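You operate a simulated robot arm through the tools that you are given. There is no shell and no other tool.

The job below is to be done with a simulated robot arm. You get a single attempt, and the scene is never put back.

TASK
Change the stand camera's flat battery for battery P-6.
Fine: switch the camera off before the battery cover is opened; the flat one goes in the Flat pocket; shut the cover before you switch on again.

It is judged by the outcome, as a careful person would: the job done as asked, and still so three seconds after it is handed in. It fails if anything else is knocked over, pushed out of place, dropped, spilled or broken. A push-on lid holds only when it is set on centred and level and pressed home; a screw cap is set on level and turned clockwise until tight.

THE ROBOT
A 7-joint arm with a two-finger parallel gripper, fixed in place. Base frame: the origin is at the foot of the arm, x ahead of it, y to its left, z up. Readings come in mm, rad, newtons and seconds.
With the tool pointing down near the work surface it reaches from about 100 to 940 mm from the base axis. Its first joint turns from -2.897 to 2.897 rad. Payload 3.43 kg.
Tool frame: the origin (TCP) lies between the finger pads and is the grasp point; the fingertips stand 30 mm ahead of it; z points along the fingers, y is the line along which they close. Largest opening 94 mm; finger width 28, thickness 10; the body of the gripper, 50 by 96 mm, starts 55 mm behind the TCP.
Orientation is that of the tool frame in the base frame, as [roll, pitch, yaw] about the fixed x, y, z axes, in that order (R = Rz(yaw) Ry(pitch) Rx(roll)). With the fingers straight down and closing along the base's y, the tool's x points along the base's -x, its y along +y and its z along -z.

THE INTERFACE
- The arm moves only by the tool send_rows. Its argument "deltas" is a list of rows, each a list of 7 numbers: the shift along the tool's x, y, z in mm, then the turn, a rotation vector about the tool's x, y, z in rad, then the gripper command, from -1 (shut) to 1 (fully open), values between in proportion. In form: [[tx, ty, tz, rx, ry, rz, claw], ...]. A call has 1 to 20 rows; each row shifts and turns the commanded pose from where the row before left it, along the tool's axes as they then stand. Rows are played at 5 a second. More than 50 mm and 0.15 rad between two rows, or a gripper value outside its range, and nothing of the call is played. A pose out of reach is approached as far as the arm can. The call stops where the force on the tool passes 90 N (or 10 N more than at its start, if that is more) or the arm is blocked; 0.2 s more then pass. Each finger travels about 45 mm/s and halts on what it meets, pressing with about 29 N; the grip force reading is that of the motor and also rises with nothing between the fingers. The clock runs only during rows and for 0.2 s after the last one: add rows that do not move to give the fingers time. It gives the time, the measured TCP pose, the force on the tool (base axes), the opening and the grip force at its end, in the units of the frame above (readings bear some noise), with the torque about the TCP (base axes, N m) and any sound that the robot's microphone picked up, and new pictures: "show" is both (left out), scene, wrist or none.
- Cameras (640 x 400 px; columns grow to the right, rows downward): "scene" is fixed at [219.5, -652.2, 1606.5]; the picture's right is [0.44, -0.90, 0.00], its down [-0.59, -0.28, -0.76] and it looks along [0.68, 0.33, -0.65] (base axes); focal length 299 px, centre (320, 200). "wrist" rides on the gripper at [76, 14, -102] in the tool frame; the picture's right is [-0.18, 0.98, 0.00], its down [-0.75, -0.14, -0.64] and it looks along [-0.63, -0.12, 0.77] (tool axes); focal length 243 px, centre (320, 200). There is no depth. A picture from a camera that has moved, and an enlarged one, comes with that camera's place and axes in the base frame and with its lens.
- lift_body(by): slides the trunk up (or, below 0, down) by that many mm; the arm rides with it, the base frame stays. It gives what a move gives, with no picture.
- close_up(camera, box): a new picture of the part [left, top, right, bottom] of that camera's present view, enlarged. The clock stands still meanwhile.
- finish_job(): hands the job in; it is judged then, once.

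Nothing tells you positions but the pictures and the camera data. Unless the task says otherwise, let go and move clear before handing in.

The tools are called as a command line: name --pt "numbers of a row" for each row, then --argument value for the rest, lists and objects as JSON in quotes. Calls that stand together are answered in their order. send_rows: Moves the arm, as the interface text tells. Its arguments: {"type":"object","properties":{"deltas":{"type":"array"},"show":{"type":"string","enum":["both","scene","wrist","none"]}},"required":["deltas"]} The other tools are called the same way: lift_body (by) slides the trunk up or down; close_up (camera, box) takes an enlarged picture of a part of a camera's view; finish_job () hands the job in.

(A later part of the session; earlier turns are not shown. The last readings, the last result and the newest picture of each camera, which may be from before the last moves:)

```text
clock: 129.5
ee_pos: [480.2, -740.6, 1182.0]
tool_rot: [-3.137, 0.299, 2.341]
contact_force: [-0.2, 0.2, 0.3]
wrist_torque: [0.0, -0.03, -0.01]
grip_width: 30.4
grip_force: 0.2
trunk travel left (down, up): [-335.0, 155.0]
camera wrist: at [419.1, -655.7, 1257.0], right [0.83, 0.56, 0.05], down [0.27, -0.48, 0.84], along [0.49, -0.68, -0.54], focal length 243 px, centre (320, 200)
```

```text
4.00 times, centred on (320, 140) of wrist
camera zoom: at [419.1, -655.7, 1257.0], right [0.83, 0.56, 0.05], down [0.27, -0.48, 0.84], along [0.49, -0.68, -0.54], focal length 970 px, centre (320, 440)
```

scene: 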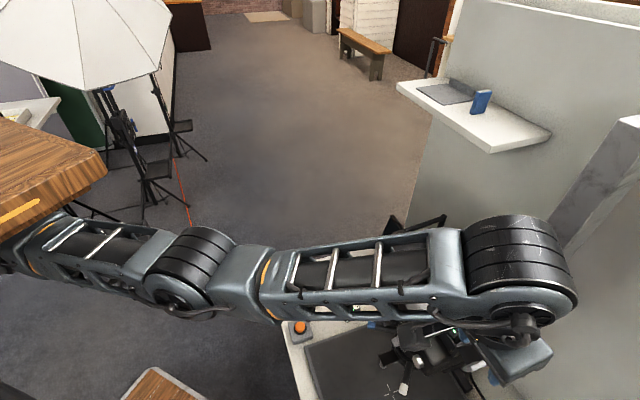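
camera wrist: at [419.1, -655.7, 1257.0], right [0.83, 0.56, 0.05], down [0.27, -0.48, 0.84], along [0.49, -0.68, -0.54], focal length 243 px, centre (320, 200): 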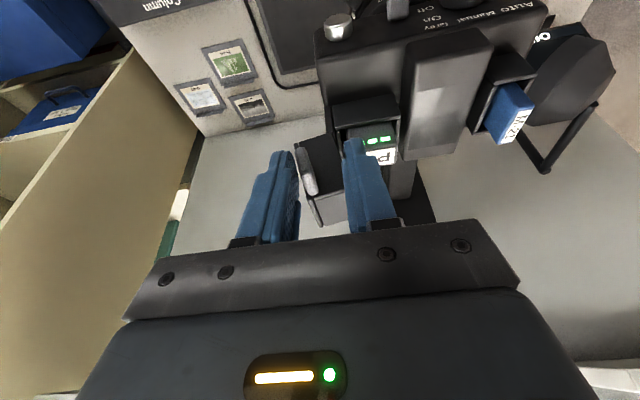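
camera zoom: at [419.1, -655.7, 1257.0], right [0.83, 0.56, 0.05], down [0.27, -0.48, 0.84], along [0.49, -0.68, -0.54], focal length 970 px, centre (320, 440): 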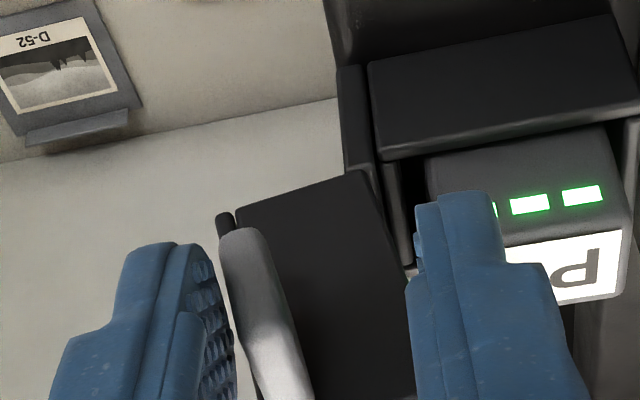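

The cover is rotating up. Continuing.

send_rows --pt "-0.3 4.2 -1.1 0 0 0 -0.36" --pt "-0.3 4.2 -1.1 0 0 0 -0.36" --pt "-0.1 4.3 -0.4 0 0 0 -0.36" --pt "-0.1 4.4 -0.4 0 0 0 -0.36" --pt "0.1 4.3 0.4 0 0 0 -0.36" --pt "0 0 0 0 0 0 -0.36" --show "wrist"

close_up --camera "wrist" --box '[240, 90, 400, 190]'

```text
clock: 130.9
ee_pos: [496.1, -726.4, 1185.6]
tool_rot: [-3.136, 0.301, 2.344]
contact_force: [-0.9, 0.4, 0.6]
wrist_torque: [0.02, -0.04, -0.02]
grip_width: 30.2
grip_force: 0.1
trunk travel left (down, up): [-335.0, 155.0]
camera wrist: at [434.2, -641.2, 1261.4], right [0.83, 0.56, 0.05], down [0.27, -0.48, 0.84], along [0.49, -0.68, -0.54], focal length 243 px, centre (320, 200)
```

wrist: 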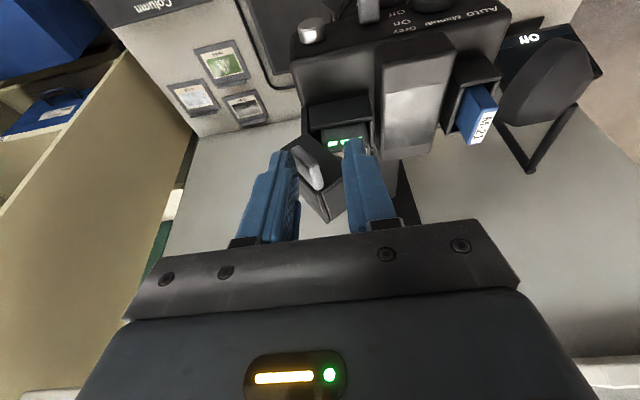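

```text
4.00 times, centred on (320, 140) of wrist
camera zoom: at [434.2, -641.2, 1261.4], right [0.83, 0.56, 0.05], down [0.27, -0.48, 0.84], along [0.49, -0.68, -0.54], focal length 970 px, centre (320, 440)
```

zoom: 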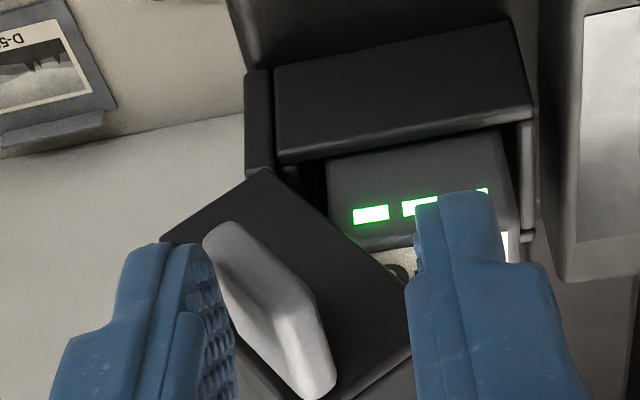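

send_rows --pt "0.5 4.2 1.6 0 0 0 -0.36" --pt "0.5 4.2 1.6 0 0 0 -0.36" --pt "0.7 4 2.3 0 0 0 -0.36" --pt "0 0 0 0 0 0 -0.36" --show "wrist"

close_up --camera "wrist" --box '[240, 90, 400, 190]'

```text
clock: 131.9
ee_pos: [504.6, -719.0, 1179.4]
tool_rot: [-3.137, 0.302, 2.34]
contact_force: [0.9, -0.4, -0.9]
wrist_torque: [0.05, -0.03, 0.0]
grip_width: 30.2
grip_force: 0.4
trunk travel left (down, up): [-335.0, 155.0]
camera wrist: at [443.0, -633.0, 1255.4], right [0.83, 0.56, 0.05], down [0.27, -0.48, 0.84], along [0.49, -0.68, -0.54], focal length 243 px, centre (320, 200)
```

wrist: 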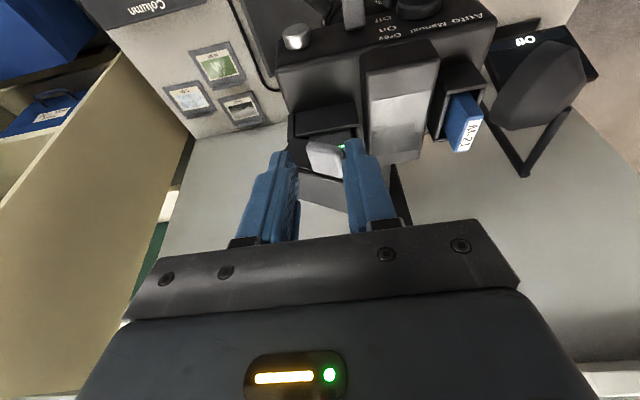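

```text
4.00 times, centred on (320, 140) of wrist
camera zoom: at [443.0, -633.0, 1255.4], right [0.83, 0.56, 0.05], down [0.27, -0.48, 0.84], along [0.49, -0.68, -0.54], focal length 970 px, centre (320, 440)
```

zoom: 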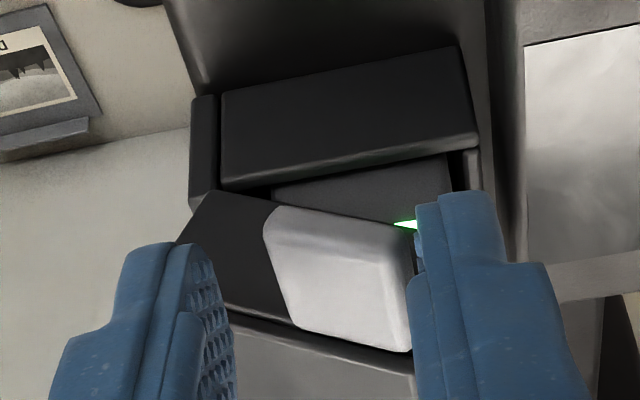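

The cover passed over centre and is resting against the +u finger at about 20–25°. I'll let it down gradually by moving +u.

send_rows --pt "0.9 2.5 2.9 0 0 0 -0.36" --pt "0.9 2.5 2.9 0 0 0 -0.36" --pt "0.9 2.5 2.9 0 0 0 -0.36" --pt "0 0 0 0 0 0 -0.36" --show "wrist"

close_up --camera "wrist" --box '[240, 90, 400, 190]'

close_up --camera "scene" --box '[400, 290, 496, 350]'

```text
clock: 132.9
ee_pos: [509.4, -713.0, 1169.5]
tool_rot: [-3.137, 0.3, 2.339]
contact_force: [-0.1, 0.9, -0.5]
wrist_torque: [0.0, 0.0, 0.0]
grip_width: 30.2
grip_force: 0.1
trunk travel left (down, up): [-335.0, 155.0]
camera wrist: at [447.8, -627.3, 1245.3], right [0.83, 0.56, 0.05], down [0.27, -0.48, 0.84], along [0.49, -0.68, -0.54], focal length 243 px, centre (320, 200)
```

wrist: 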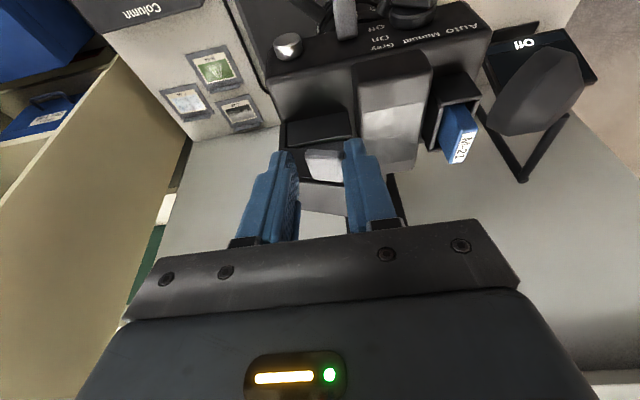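

```text
4.00 times, centred on (320, 140) of wrist
camera zoom: at [447.8, -627.3, 1245.3], right [0.83, 0.56, 0.05], down [0.27, -0.48, 0.84], along [0.49, -0.68, -0.54], focal length 970 px, centre (320, 440)
```

zoom: 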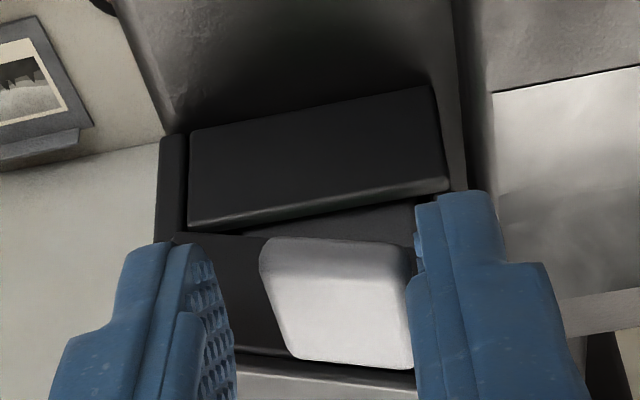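

```text
6.67 times, centred on (448, 320) of scene
camera zoom: at [219.5, -652.2, 1606.5], right [0.44, -0.9, 0.0], down [-0.59, -0.28, -0.76], along [0.68, 0.33, -0.65], focal length 1995 px, centre (-533, -600)
```

zoom: 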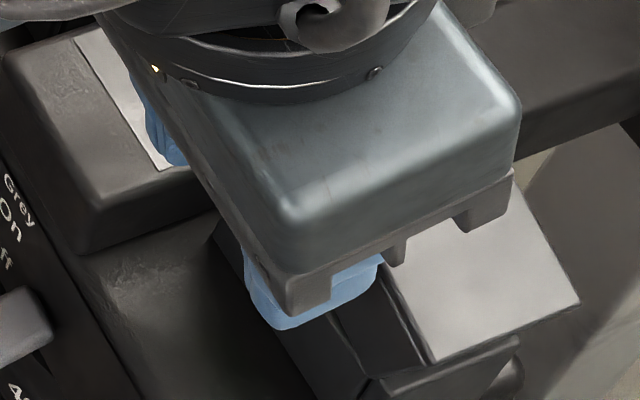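

send_rows --pt "0.6 2 1.9 0 0 0 -0.36" --pt "0.6 2 1.9 0 0 0 -0.36" --pt "0.6 2 1.9 0 0 0 -0.36" --pt "0 0 0 0 0 0 -0.36" --show "wrist"

close_up --camera "wrist" --box '[240, 90, 400, 190]'

```text
clock: 133.9
ee_pos: [515.3, -709.3, 1163.7]
tool_rot: [-3.136, 0.3, 2.344]
contact_force: [0.0, -0.1, -0.3]
wrist_torque: [0.04, 0.0, -0.03]
grip_width: 30.1
grip_force: 0.2
trunk travel left (down, up): [-335.0, 155.0]
camera wrist: at [452.8, -624.0, 1239.6], right [0.83, 0.56, 0.05], down [0.27, -0.48, 0.84], along [0.49, -0.68, -0.54], focal length 243 px, centre (320, 200)
```

wrist: 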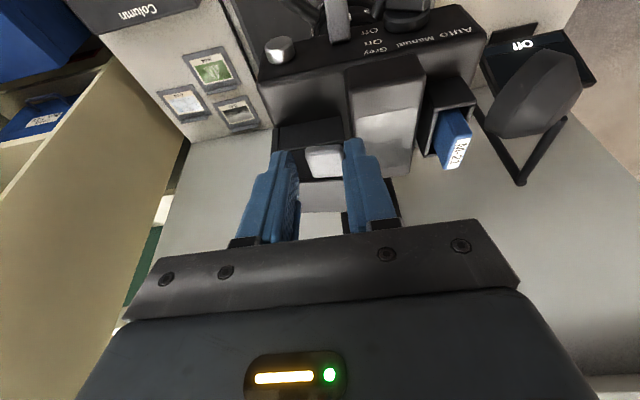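

```text
4.00 times, centred on (320, 140) of wrist
camera zoom: at [452.8, -624.0, 1239.6], right [0.83, 0.56, 0.05], down [0.27, -0.48, 0.84], along [0.49, -0.68, -0.54], focal length 970 px, centre (320, 440)
```

zoom: 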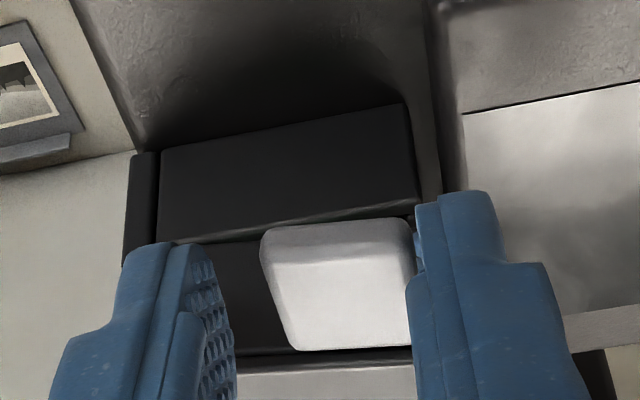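

send_rows --pt "0.3 2.5 1 0 0 0 -0.36" --pt "0 2.5 0 0 0 0 -0.36" --pt "0 2 0 0 0 0 -0.36" --pt "0 0 0 0 0 0 -0.36" --show "wrist"

close_up --camera "wrist" --box '[240, 90, 400, 190]'

close_up --camera "scene" --box '[400, 290, 496, 350]'

```text
clock: 134.9
ee_pos: [519.7, -704.8, 1164.2]
tool_rot: [-3.137, 0.3, 2.342]
contact_force: [1.4, 0.6, -0.9]
wrist_torque: [0.02, -0.01, -0.02]
grip_width: 30.5
grip_force: 0.0
trunk travel left (down, up): [-335.0, 155.0]
camera wrist: at [458.0, -619.2, 1239.5], right [0.83, 0.56, 0.05], down [0.27, -0.48, 0.84], along [0.49, -0.68, -0.54], focal length 243 px, centre (320, 200)
```

wrist: 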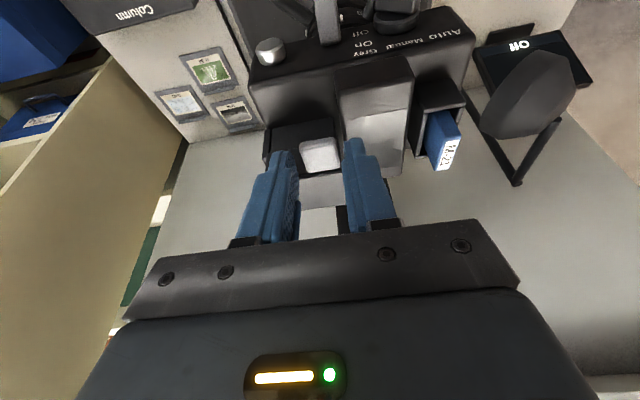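

```text
4.00 times, centred on (320, 140) of wrist
camera zoom: at [458.0, -619.2, 1239.5], right [0.83, 0.56, 0.05], down [0.27, -0.48, 0.84], along [0.49, -0.68, -0.54], focal length 970 px, centre (320, 440)
```

zoom: 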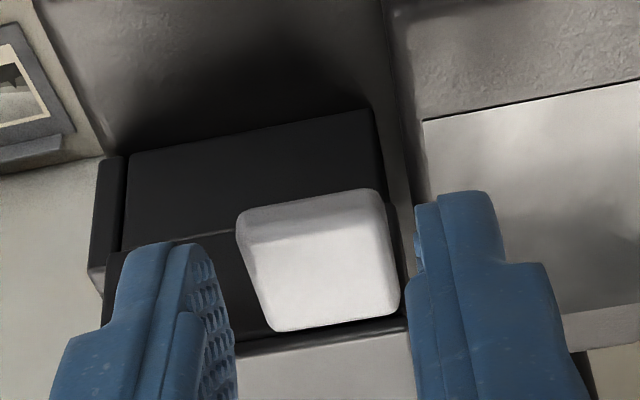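

```text
6.67 times, centred on (448, 320) of scene
camera zoom: at [219.5, -652.2, 1606.5], right [0.44, -0.9, 0.0], down [-0.59, -0.28, -0.76], along [0.68, 0.33, -0.65], focal length 1995 px, centre (-533, -600)
```

zoom: 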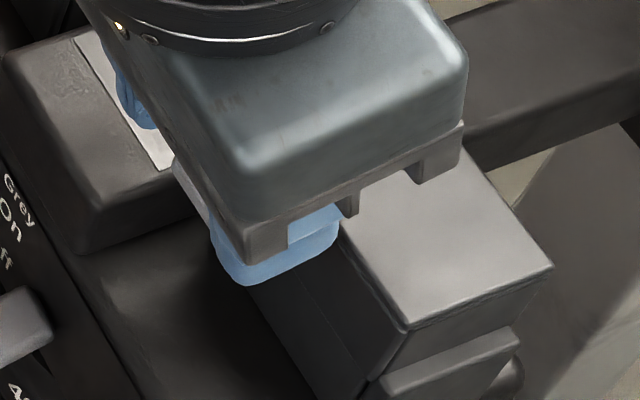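

The cover is down. I'll lift clear, close the fingers, and press the lid from above to make sure it's fully shut.

send_rows --pt "-4.4 0 -14.3 0 0 0 -0.36" --pt "-4.4 0 -14.3 0 0 0 -0.7" --pt "-4.4 0 -14.3 0 0 0 -1" --pt "-17.4 -3.5 5.4 0 0 0 -1" --pt "-17.4 -3.5 5.4 0 0 0 -1" --pt "0 0 0 0 0 0 -1" --pt "0 0 0 0 0 0 -1" --show "both"

close_up --camera "wrist" --box '[240, 70, 400, 170]'

close_up --camera "scene" --box '[400, 290, 496, 350]'

```text
clock: 136.5
ee_pos: [539.4, -734.8, 1207.3]
tool_rot: [-3.135, 0.303, 2.342]
contact_force: [-0.6, 0.0, -0.1]
wrist_torque: [-0.03, 0.0, 0.02]
grip_width: 0.0
grip_force: 29.2
trunk travel left (down, up): [-335.0, 155.0]
camera wrist: at [477.2, -649.8, 1282.2], right [0.83, 0.56, 0.05], down [0.27, -0.48, 0.84], along [0.49, -0.68, -0.54], focal length 243 px, centre (320, 200)
```

scene: 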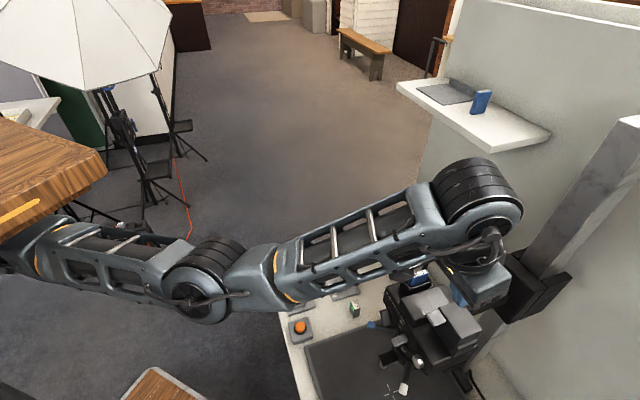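
wrist: 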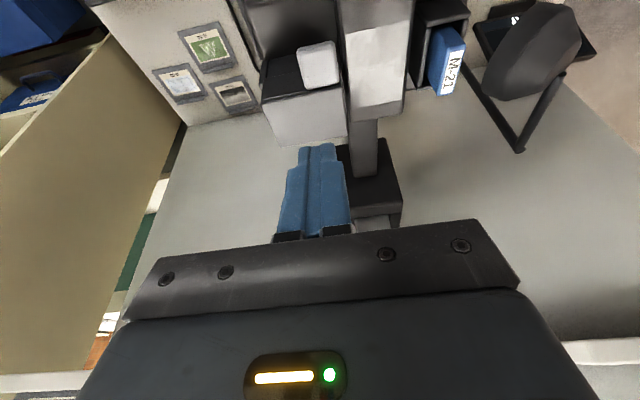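

```text
4.00 times, centred on (320, 120) of wrist
camera zoom: at [477.2, -649.8, 1282.2], right [0.83, 0.56, 0.05], down [0.27, -0.48, 0.84], along [0.49, -0.68, -0.54], focal length 970 px, centre (320, 520)
```

zoom: 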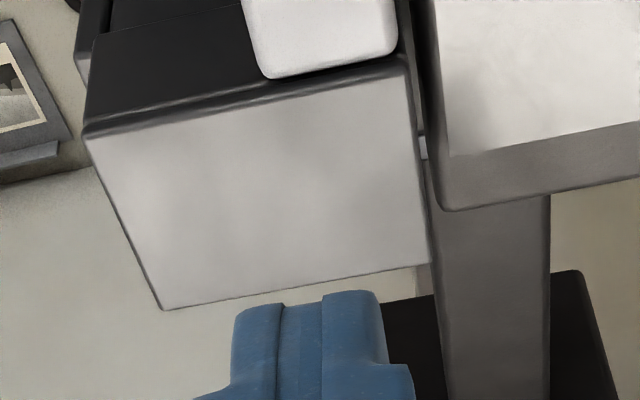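

```text
6.67 times, centred on (448, 320) of scene
camera zoom: at [219.5, -652.2, 1606.5], right [0.44, -0.9, 0.0], down [-0.59, -0.28, -0.76], along [0.68, 0.33, -0.65], focal length 1995 px, centre (-533, -600)
```

zoom: 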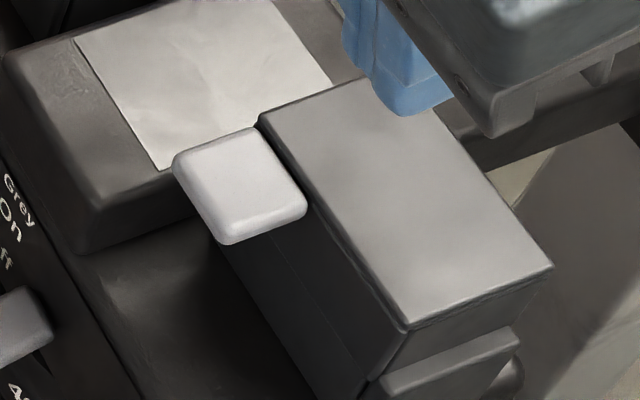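

The cover's outline now matches its initial closed image to within a pixel. I'll press gently on top to be sure.

send_rows --pt "3.6 0 11.5 0 0 0 -1" --pt "3.6 0 11.5 0 0 0 -1" --pt "2.4 0 7.6 0 0 0 -1" --pt "0 0 0 0 0 0 -1" --show "wrist"

close_up --camera "wrist" --box '[240, 90, 400, 190]'

```text
clock: 137.5
ee_pos: [538.9, -733.2, 1176.1]
tool_rot: [-3.137, 0.3, 2.343]
contact_force: [-0.2, -0.4, 0.1]
wrist_torque: [0.02, 0.02, 0.01]
grip_width: 0.1
grip_force: 28.9
trunk travel left (down, up): [-335.0, 155.0]
camera wrist: at [478.0, -648.6, 1251.3], right [0.83, 0.56, 0.05], down [0.27, -0.48, 0.84], along [0.49, -0.68, -0.54], focal length 243 px, centre (320, 200)
```

wrist: 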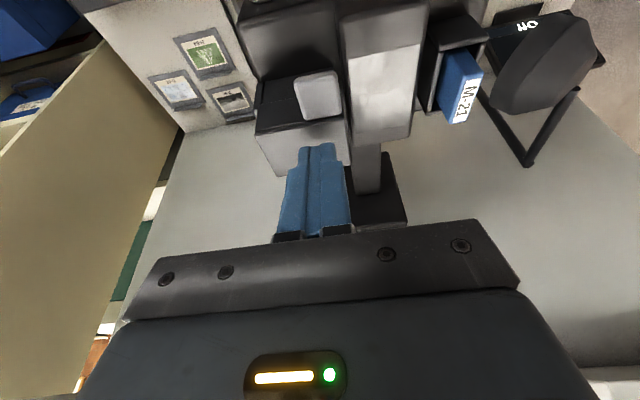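

```text
4.00 times, centred on (320, 140) of wrist
camera zoom: at [478.0, -648.6, 1251.3], right [0.83, 0.56, 0.05], down [0.27, -0.48, 0.84], along [0.49, -0.68, -0.54], focal length 970 px, centre (320, 440)
```

zoom: 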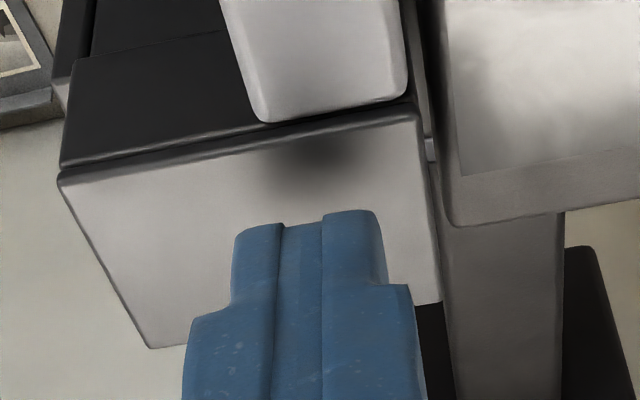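

send_rows --pt "1.2 0 3.8 0 0 0 -1" --pt "1.2 0 3.8 0 0 0 -1" --pt "0 0 0 0 0 0 -1" --show "none"

send_rows --pt "0.9 0 2.9 0 0 0 -1" --pt "0.9 0 2.9 0 0 0 -1" --pt "0 0 0 0 0 0 -1" --show "none"

```text
clock: 138.3
ee_pos: [540.5, -734.1, 1167.2]
tool_rot: [-3.136, 0.301, 2.343]
contact_force: [0.4, 0.1, -1.1]
wrist_torque: [-0.01, -0.04, -0.01]
grip_width: 0.1
grip_force: 28.7
trunk travel left (down, up): [-335.0, 155.0]
```

```text
clock: 139.1
ee_pos: [539.9, -733.7, 1164.6]
tool_rot: [-3.132, 0.309, 2.343]
contact_force: [3.2, -9.4, 24.6]
wrist_torque: [-0.24, 0.0, -0.02]
grip_width: 0.0
grip_force: 29.1
trunk travel left (down, up): [-335.0, 155.0]
```

The cover is shut and firm under 25 N. Now for the power switch: I'll back off to a position in front of the face, above the rocker.

send_rows --pt "-3 0 -9.6 0 0 0 -1" --pt "-4.4 0 -14.3 0 0 0 -1" --pt "25 8.5 -7.7 0 0 0 -0.8" --pt "25 8.5 -7.7 0 0 0 -0.6" --pt "25 8.4 -7.7 0 0 0 -0.4" --pt "0 0 0 0 0 0 -0.4" --pt "0 0 0 0 0 0 -0.4" --show "both"

close_up --camera "wrist" --box '[220, 30, 420, 155]'

close_up --camera "scene" --box '[370, 290, 466, 350]'

```text
clock: 140.7
ee_pos: [503.4, -657.4, 1185.0]
tool_rot: [-3.138, 0.301, 2.339]
contact_force: [0.7, -0.4, -0.5]
wrist_torque: [0.01, 0.01, 0.0]
grip_width: 28.0
grip_force: 0.0
trunk travel left (down, up): [-335.0, 155.0]
camera wrist: at [442.6, -571.8, 1261.2], right [0.83, 0.56, 0.05], down [0.27, -0.48, 0.84], along [0.49, -0.68, -0.54], focal length 243 px, centre (320, 200)
```

scene: 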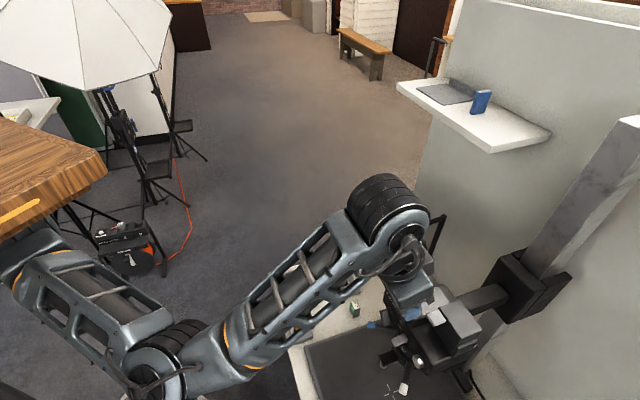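
wrist: 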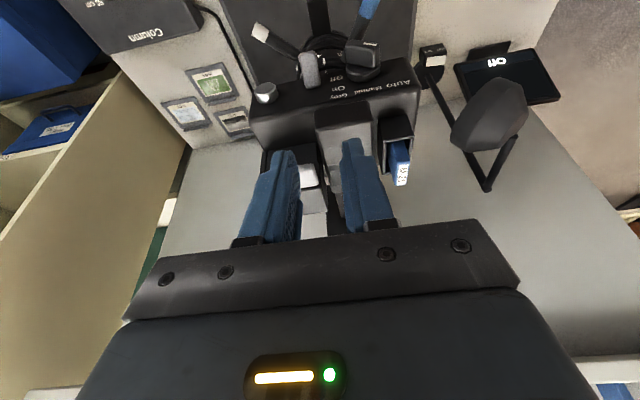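

```text
3.20 times, centred on (320, 92) of wrist
camera zoom: at [442.6, -571.8, 1261.2], right [0.83, 0.56, 0.05], down [0.27, -0.48, 0.84], along [0.49, -0.68, -0.54], focal length 776 px, centre (320, 544)
```

zoom: 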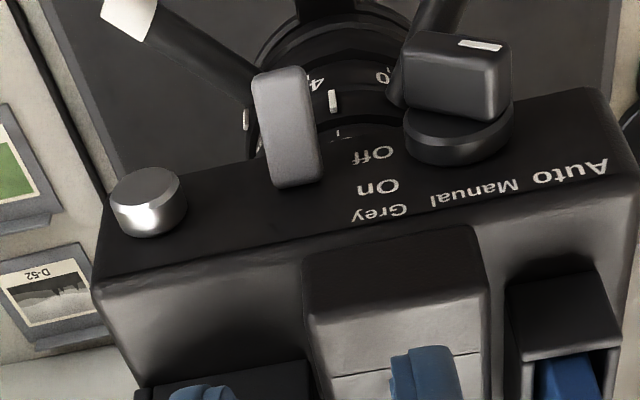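

```text
6.67 times, centred on (418, 320) of scene
camera zoom: at [219.5, -652.2, 1606.5], right [0.44, -0.9, 0.0], down [-0.59, -0.28, -0.76], along [0.68, 0.33, -0.65], focal length 1995 px, centre (-333, -600)
```

zoom: 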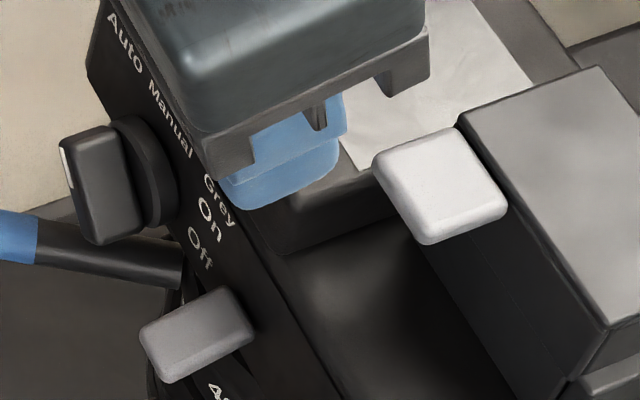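

I can see the rocker at Off just below the fingers. I'll align with it (u -4 mm) and descend partway in front of the face.

send_rows --pt "6 -2.2 19.4 0 0 0 -0.4" --pt "6 -2.1 19.4 0 0 0 -0.4" --pt "6 0 19.4 0 0 0 -0.4" --pt "3 0 9.5 0 0 0 -0.4" --pt "0 0 0 0 0 0 -0.4" --pt "0 0 0 0 0 0 -0.4" --show "wrist"

close_up --camera "wrist" --box '[220, 50, 420, 175]'

close_up --camera "scene" --box '[370, 290, 466, 350]'

```text
clock: 142.1
ee_pos: [501.4, -665.2, 1113.7]
tool_rot: [-3.136, 0.302, 2.342]
contact_force: [0.6, 0.8, -0.3]
wrist_torque: [-0.01, -0.03, -0.04]
grip_width: 28.2
grip_force: 0.2
trunk travel left (down, up): [-335.0, 155.0]
camera wrist: at [439.0, -579.2, 1189.8], right [0.83, 0.56, 0.05], down [0.27, -0.48, 0.84], along [0.49, -0.68, -0.54], focal length 243 px, centre (320, 200)
```

wrist: 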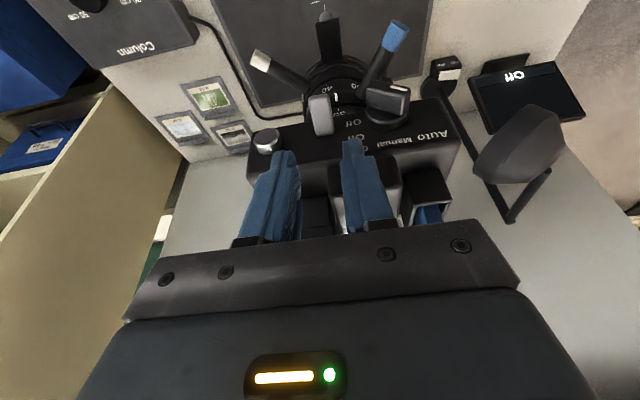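

```text
3.20 times, centred on (320, 112) of wrist
camera zoom: at [439.0, -579.2, 1189.8], right [0.83, 0.56, 0.05], down [0.27, -0.48, 0.84], along [0.49, -0.68, -0.54], focal length 776 px, centre (320, 480)
```

zoom: 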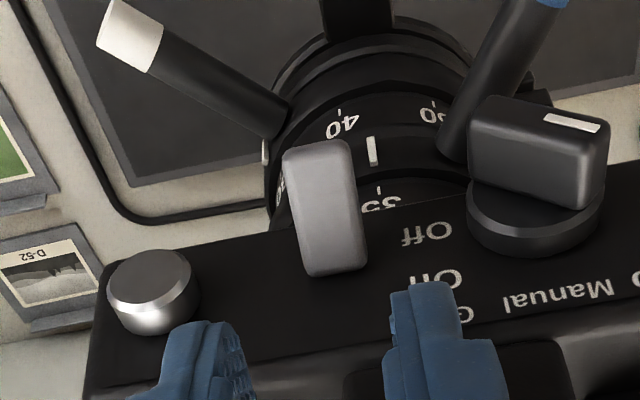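

```text
6.67 times, centred on (418, 320) of scene
camera zoom: at [219.5, -652.2, 1606.5], right [0.44, -0.9, 0.0], down [-0.59, -0.28, -0.76], along [0.68, 0.33, -0.65], focal length 1995 px, centre (-333, -600)
```

zoom: 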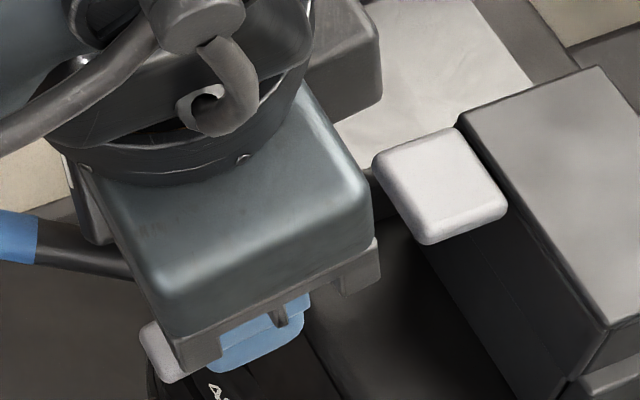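

send_rows --pt "3.9 1.4 14.5 0 0 0 -0.4" --pt "3.9 1.3 14.5 0 0 0 -0.4" --pt "0 0 0 0 0 0 -0.4" --pt "0 0 0 0 0 0 -0.4" --show "wrist"

close_up --camera "wrist" --box '[240, 70, 400, 170]'

close_up --camera "scene" --box '[370, 300, 466, 360]'

```text
clock: 143.1
ee_pos: [503.3, -661.9, 1085.9]
tool_rot: [-3.136, 0.298, 2.342]
contact_force: [-0.1, -0.4, 0.0]
wrist_torque: [0.01, -0.01, -0.01]
grip_width: 28.3
grip_force: 0.0
trunk travel left (down, up): [-335.0, 155.0]
camera wrist: at [441.1, -576.4, 1161.6], right [0.83, 0.56, 0.05], down [0.27, -0.48, 0.84], along [0.49, -0.68, -0.54], focal length 243 px, centre (320, 200)
```

wrist: 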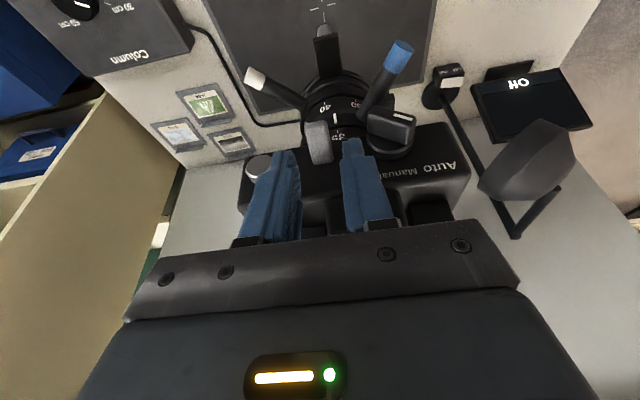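

```text
4.00 times, centred on (320, 120) of wrist
camera zoom: at [441.1, -576.4, 1161.6], right [0.83, 0.56, 0.05], down [0.27, -0.48, 0.84], along [0.49, -0.68, -0.54], focal length 970 px, centre (320, 520)
```

zoom: 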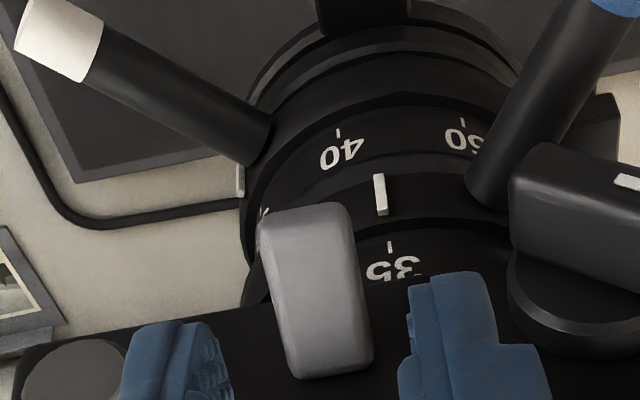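

```text
6.67 times, centred on (418, 330) of scene
camera zoom: at [219.5, -652.2, 1606.5], right [0.44, -0.9, 0.0], down [-0.59, -0.28, -0.76], along [0.68, 0.33, -0.65], focal length 1995 px, centre (-333, -667)
```

zoom: 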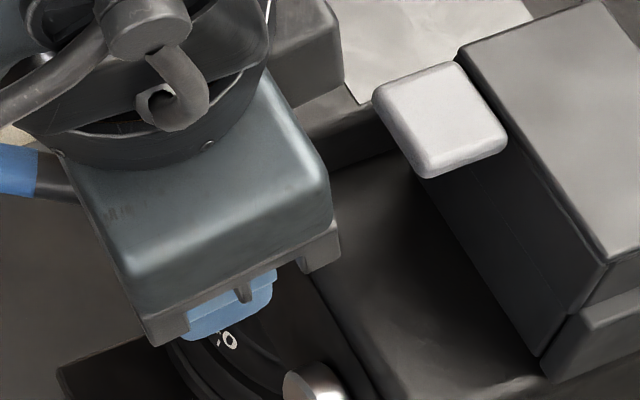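

Well centred over the rocker. Descending the final 30 mm to straddle it.

send_rows --pt "2.7 0 9.6 0 0 0 -0.4" --pt "2.7 0 9.6 0 0 0 -0.4" --pt "2.7 0 8.6 0 0 0 -0.4" --pt "0 0 0 0 0 0 -0.4" --pt "0 0 0 0 0 0 -0.4" --show "wrist"

close_up --camera "wrist" --box '[240, 90, 400, 190]'

close_up --camera "scene" --box '[370, 310, 466, 370]'

```text
clock: 144.3
ee_pos: [504.7, -664.6, 1056.8]
tool_rot: [-3.136, 0.3, 2.343]
contact_force: [-0.2, 0.3, 0.1]
wrist_torque: [-0.01, 0.0, 0.0]
grip_width: 28.1
grip_force: 0.0
trunk travel left (down, up): [-335.0, 155.0]
camera wrist: at [442.7, -578.4, 1132.2], right [0.83, 0.56, 0.05], down [0.27, -0.48, 0.84], along [0.49, -0.68, -0.54], focal length 243 px, centre (320, 200)
```

wrist: 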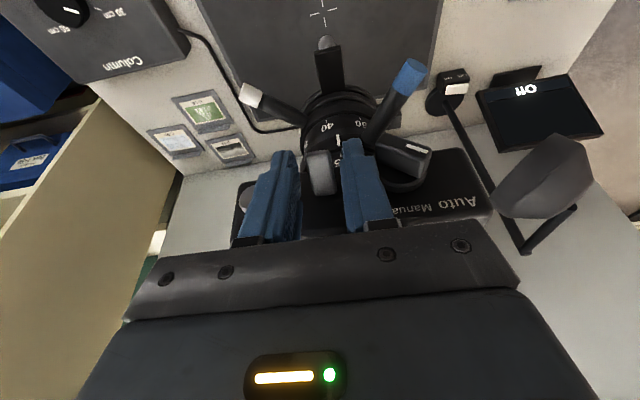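

```text
4.00 times, centred on (320, 140) of wrist
camera zoom: at [442.7, -578.4, 1132.2], right [0.83, 0.56, 0.05], down [0.27, -0.48, 0.84], along [0.49, -0.68, -0.54], focal length 970 px, centre (320, 440)
```

zoom: 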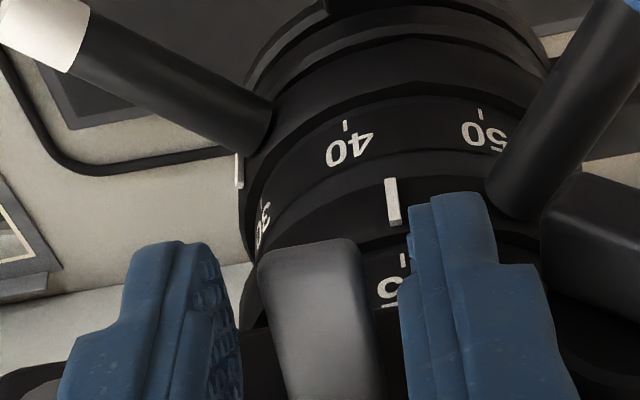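

```text
6.67 times, centred on (418, 340) of scene
camera zoom: at [219.5, -652.2, 1606.5], right [0.44, -0.9, 0.0], down [-0.59, -0.28, -0.76], along [0.68, 0.33, -0.65], focal length 1995 px, centre (-333, -733)
```

zoom: 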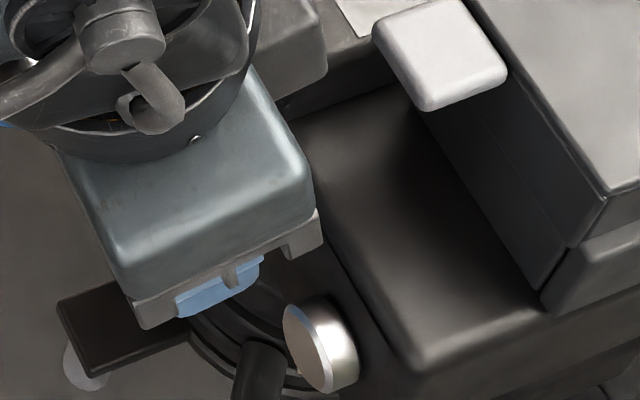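

Fingers straddle the rocker. Gripping its sides and lifting gently.

send_rows --pt "0 0 0 0 0 0 -0.6" --pt "0 0 0 0 0 0 -1" --pt "0 0 0 0 0 0 -1" --pt "0 0 0 0 0 0 -1" --show "wrist"

close_up --camera "wrist" --box '[240, 90, 400, 190]'

```text
clock: 145.3
ee_pos: [504.4, -663.9, 1056.0]
tool_rot: [-3.136, 0.299, 2.343]
contact_force: [-4.2, -6.1, -1.3]
wrist_torque: [-0.2, 0.22, 0.93]
grip_width: 15.8
grip_force: 45.3
trunk travel left (down, up): [-335.0, 155.0]
camera wrist: at [442.2, -578.8, 1132.2], right [0.83, 0.56, 0.05], down [0.27, -0.48, 0.84], along [0.49, -0.68, -0.54], focal length 243 px, centre (320, 200)
```

wrist: 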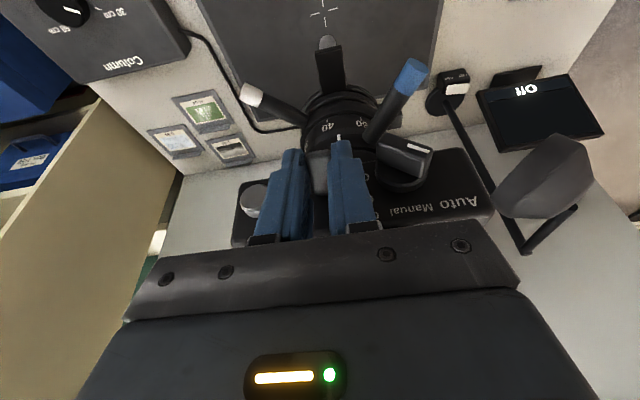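

```text
4.00 times, centred on (320, 140) of wrist
camera zoom: at [442.2, -578.8, 1132.2], right [0.83, 0.56, 0.05], down [0.27, -0.48, 0.84], along [0.49, -0.68, -0.54], focal length 970 px, centre (320, 440)
```

zoom: 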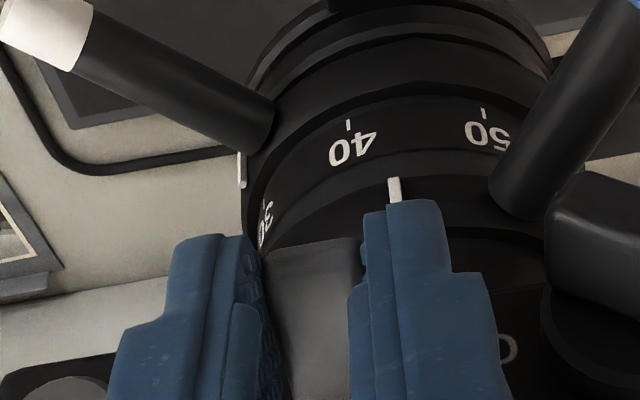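

send_rows --pt "-0.7 0 -2.4 0 0 0 -1" --pt "-0.7 0 -2.4 0 0 0 -1" --pt "0 0 0 0 0 0 -1" --show "none"

send_rows --pt "-0.7 0 -2.4 0 0 0 -1" --pt "-0.7 0 -2.4 0 0 0 -1" --pt "0 0 0 0 0 0 -1" --show "wrist"

close_up --camera "wrist" --box '[240, 90, 400, 190]'

```text
clock: 146.1
ee_pos: [504.4, -664.9, 1061.1]
tool_rot: [-3.136, 0.302, 2.343]
contact_force: [-0.5, -11.2, -6.8]
wrist_torque: [-0.13, 0.27, 0.88]
grip_width: 15.8
grip_force: 45.1
trunk travel left (down, up): [-335.0, 155.0]
```

```text
clock: 146.9
ee_pos: [503.9, -664.1, 1066.3]
tool_rot: [-3.135, 0.304, 2.34]
contact_force: [3.6, -27.9, -5.0]
wrist_torque: [-0.46, 0.25, 0.82]
grip_width: 15.8
grip_force: 44.6
trunk travel left (down, up): [-335.0, 155.0]
camera wrist: at [442.1, -578.6, 1142.5], right [0.83, 0.56, 0.05], down [0.27, -0.47, 0.84], along [0.49, -0.68, -0.54], focal length 243 px, centre (320, 200)
```

wrist: 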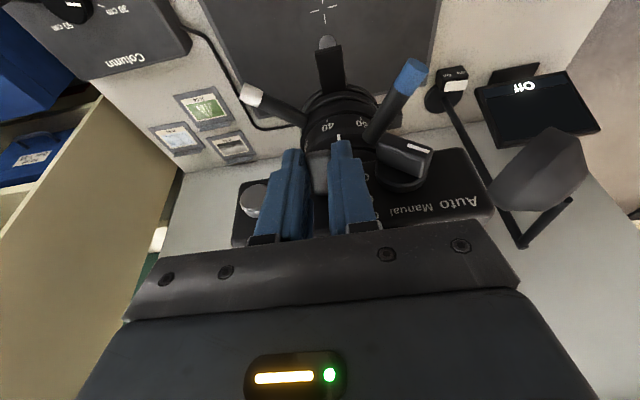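

```text
4.00 times, centred on (320, 140) of wrist
camera zoom: at [442.1, -578.6, 1142.5], right [0.83, 0.56, 0.05], down [0.27, -0.47, 0.84], along [0.49, -0.68, -0.54], focal length 970 px, centre (320, 440)
```

zoom: 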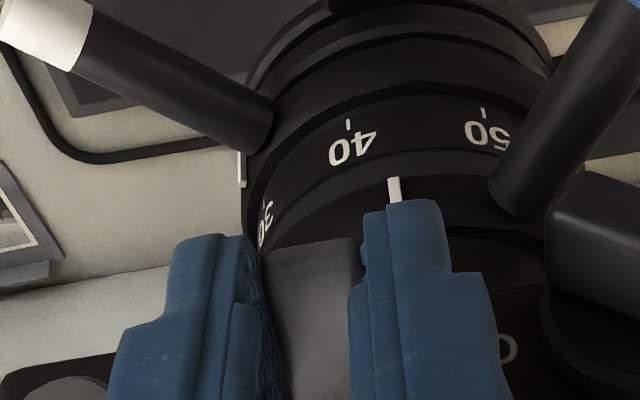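

The view of the lens hasn't changed although the gripper rose 10 mm, which suggests the whole camera head is being lifted. I'll stop and check the scene camera.

close_up --camera "scene" --box '[370, 280, 530, 380]'

close_up --camera "scene" --box '[370, 310, 466, 370]'

```text
4.00 times, centred on (450, 330) of scene
camera zoom: at [219.5, -652.2, 1606.5], right [0.44, -0.9, 0.0], down [-0.59, -0.28, -0.76], along [0.68, 0.33, -0.65], focal length 1197 px, centre (-200, -320)
```

zoom: 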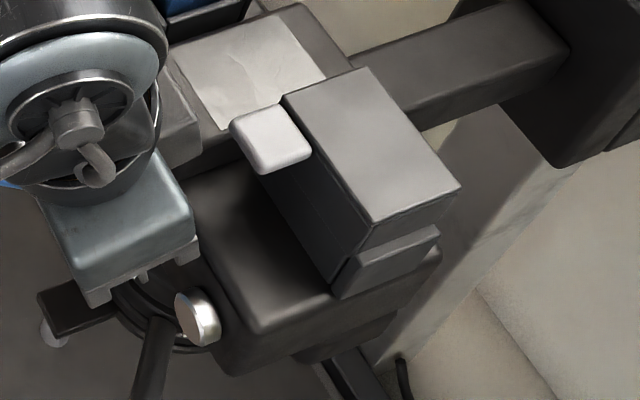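

```text
6.67 times, centred on (418, 340) of scene
camera zoom: at [219.5, -652.2, 1606.5], right [0.44, -0.9, 0.0], down [-0.59, -0.28, -0.76], along [0.68, 0.33, -0.65], focal length 1995 px, centre (-333, -733)
```

zoom: 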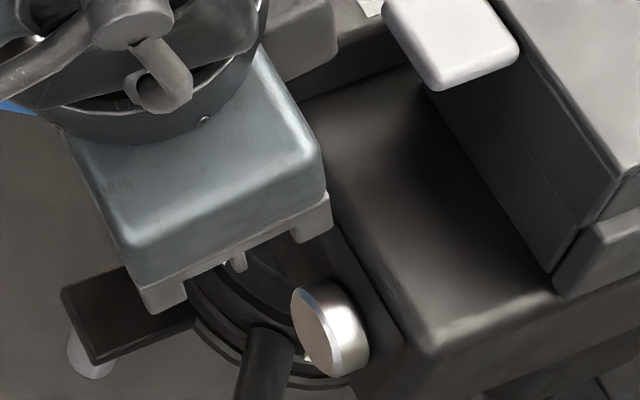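

Yes, the camera head lifted about 10 mm with my grip. I'll lower it straight back to where it was and release.

send_rows --pt "0.7 0 2.4 0 0 0 -1" --pt "0.7 0 2.4 0 0 0 -1" --pt "0.7 0 2.4 0 0 0 -1" --pt "0.7 0 2.4 0 0 0 -1" --pt "0 0 0 0 0 0 -1" --pt "0 0 0 0 0 0 -1" --show "none"

close_up --camera "scene" --box '[370, 310, 466, 370]'

close_up --camera "scene" --box '[400, 290, 496, 350]'

```text
clock: 148.3
ee_pos: [503.9, -664.2, 1056.0]
tool_rot: [-3.138, 0.303, 2.339]
contact_force: [-1.4, -31.6, 5.5]
wrist_torque: [-0.79, 0.16, 0.76]
grip_width: 15.8
grip_force: 45.1
trunk travel left (down, up): [-335.0, 155.0]
```

```text
6.67 times, centred on (418, 340) of scene
camera zoom: at [219.5, -652.2, 1606.5], right [0.44, -0.9, 0.0], down [-0.59, -0.28, -0.76], along [0.68, 0.33, -0.65], focal length 1995 px, centre (-333, -733)
```

zoom: 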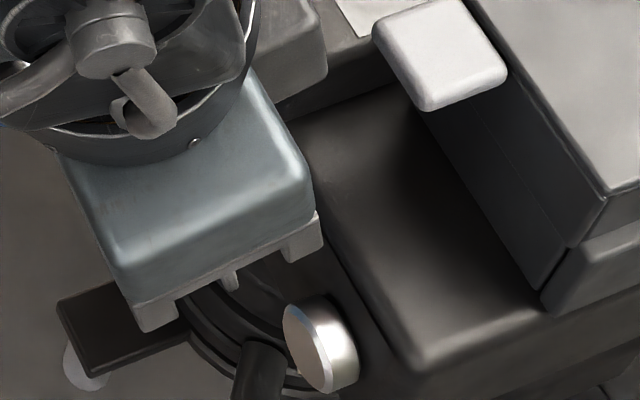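

```text
6.67 times, centred on (448, 320) of scene
camera zoom: at [219.5, -652.2, 1606.5], right [0.44, -0.9, 0.0], down [-0.59, -0.28, -0.76], along [0.68, 0.33, -0.65], focal length 1995 px, centre (-533, -600)
```

zoom: 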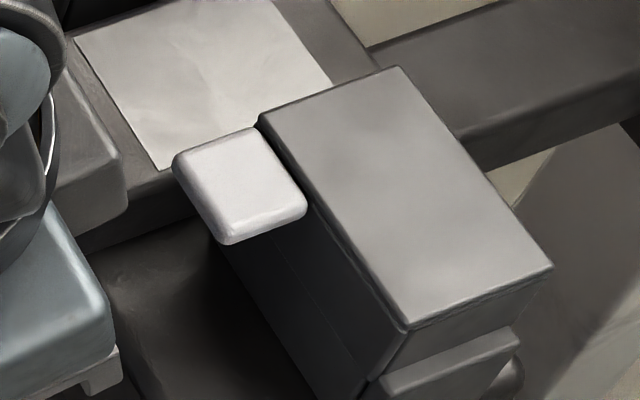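

The head settled exactly back to its original position. Gripping and pulling straight up locks the rocker against the pads and lifts the head, so I need to *rotate* the rocker instead. I'll release and back away first.

send_rows --pt "0 0 0 0 0 0 -0.7" --pt "0 0 0 0 0 0 -0.4" --pt "0 0 0 0 0 0 -0.4" --pt "-2 0 -9.8 0 0 0 -0.4" --pt "-3 0 -19.3 0 0 0 -0.4" --pt "0 0 -25 0 0 0 -0.4" --pt "0 0 0 0 0 0 -0.4" --show "wrist"

close_up --camera "wrist" --box '[220, 50, 420, 175]'

close_up --camera "scene" --box '[370, 310, 466, 370]'

```text
clock: 149.9
ee_pos: [496.0, -654.7, 1109.4]
tool_rot: [-3.136, 0.3, 2.344]
contact_force: [0.2, -0.3, 0.4]
wrist_torque: [-0.03, -0.01, 0.03]
grip_width: 28.1
grip_force: 0.0
trunk travel left (down, up): [-335.0, 155.0]
camera wrist: at [434.3, -569.9, 1185.9], right [0.83, 0.56, 0.05], down [0.27, -0.48, 0.84], along [0.49, -0.68, -0.54], focal length 243 px, centre (320, 200)
```

wrist: 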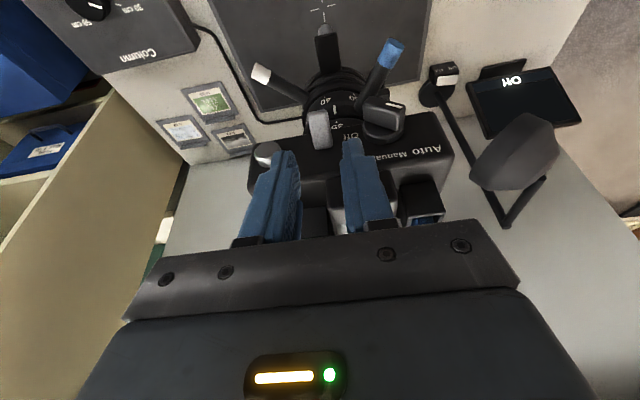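

```text
3.20 times, centred on (320, 112) of wrist
camera zoom: at [434.3, -569.9, 1185.9], right [0.83, 0.56, 0.05], down [0.27, -0.48, 0.84], along [0.49, -0.68, -0.54], focal length 776 px, centre (320, 480)
```

zoom: 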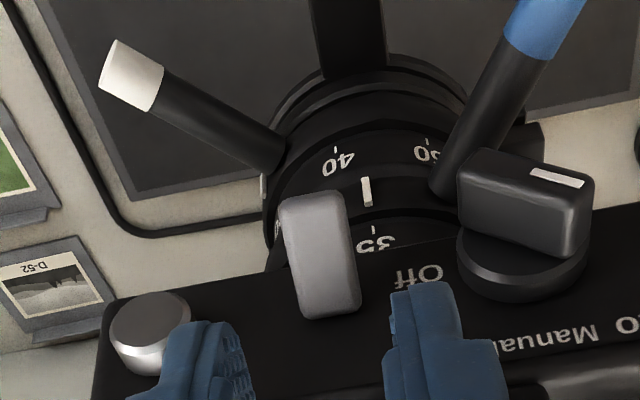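

```text
6.67 times, centred on (418, 340) of scene
camera zoom: at [219.5, -652.2, 1606.5], right [0.44, -0.9, 0.0], down [-0.59, -0.28, -0.76], along [0.68, 0.33, -0.65], focal length 1995 px, centre (-333, -733)
```

zoom: 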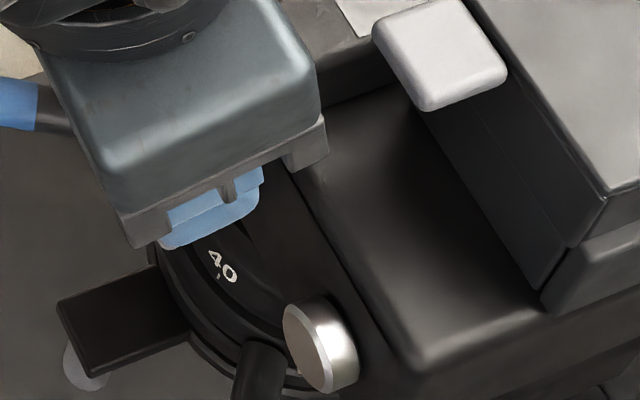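

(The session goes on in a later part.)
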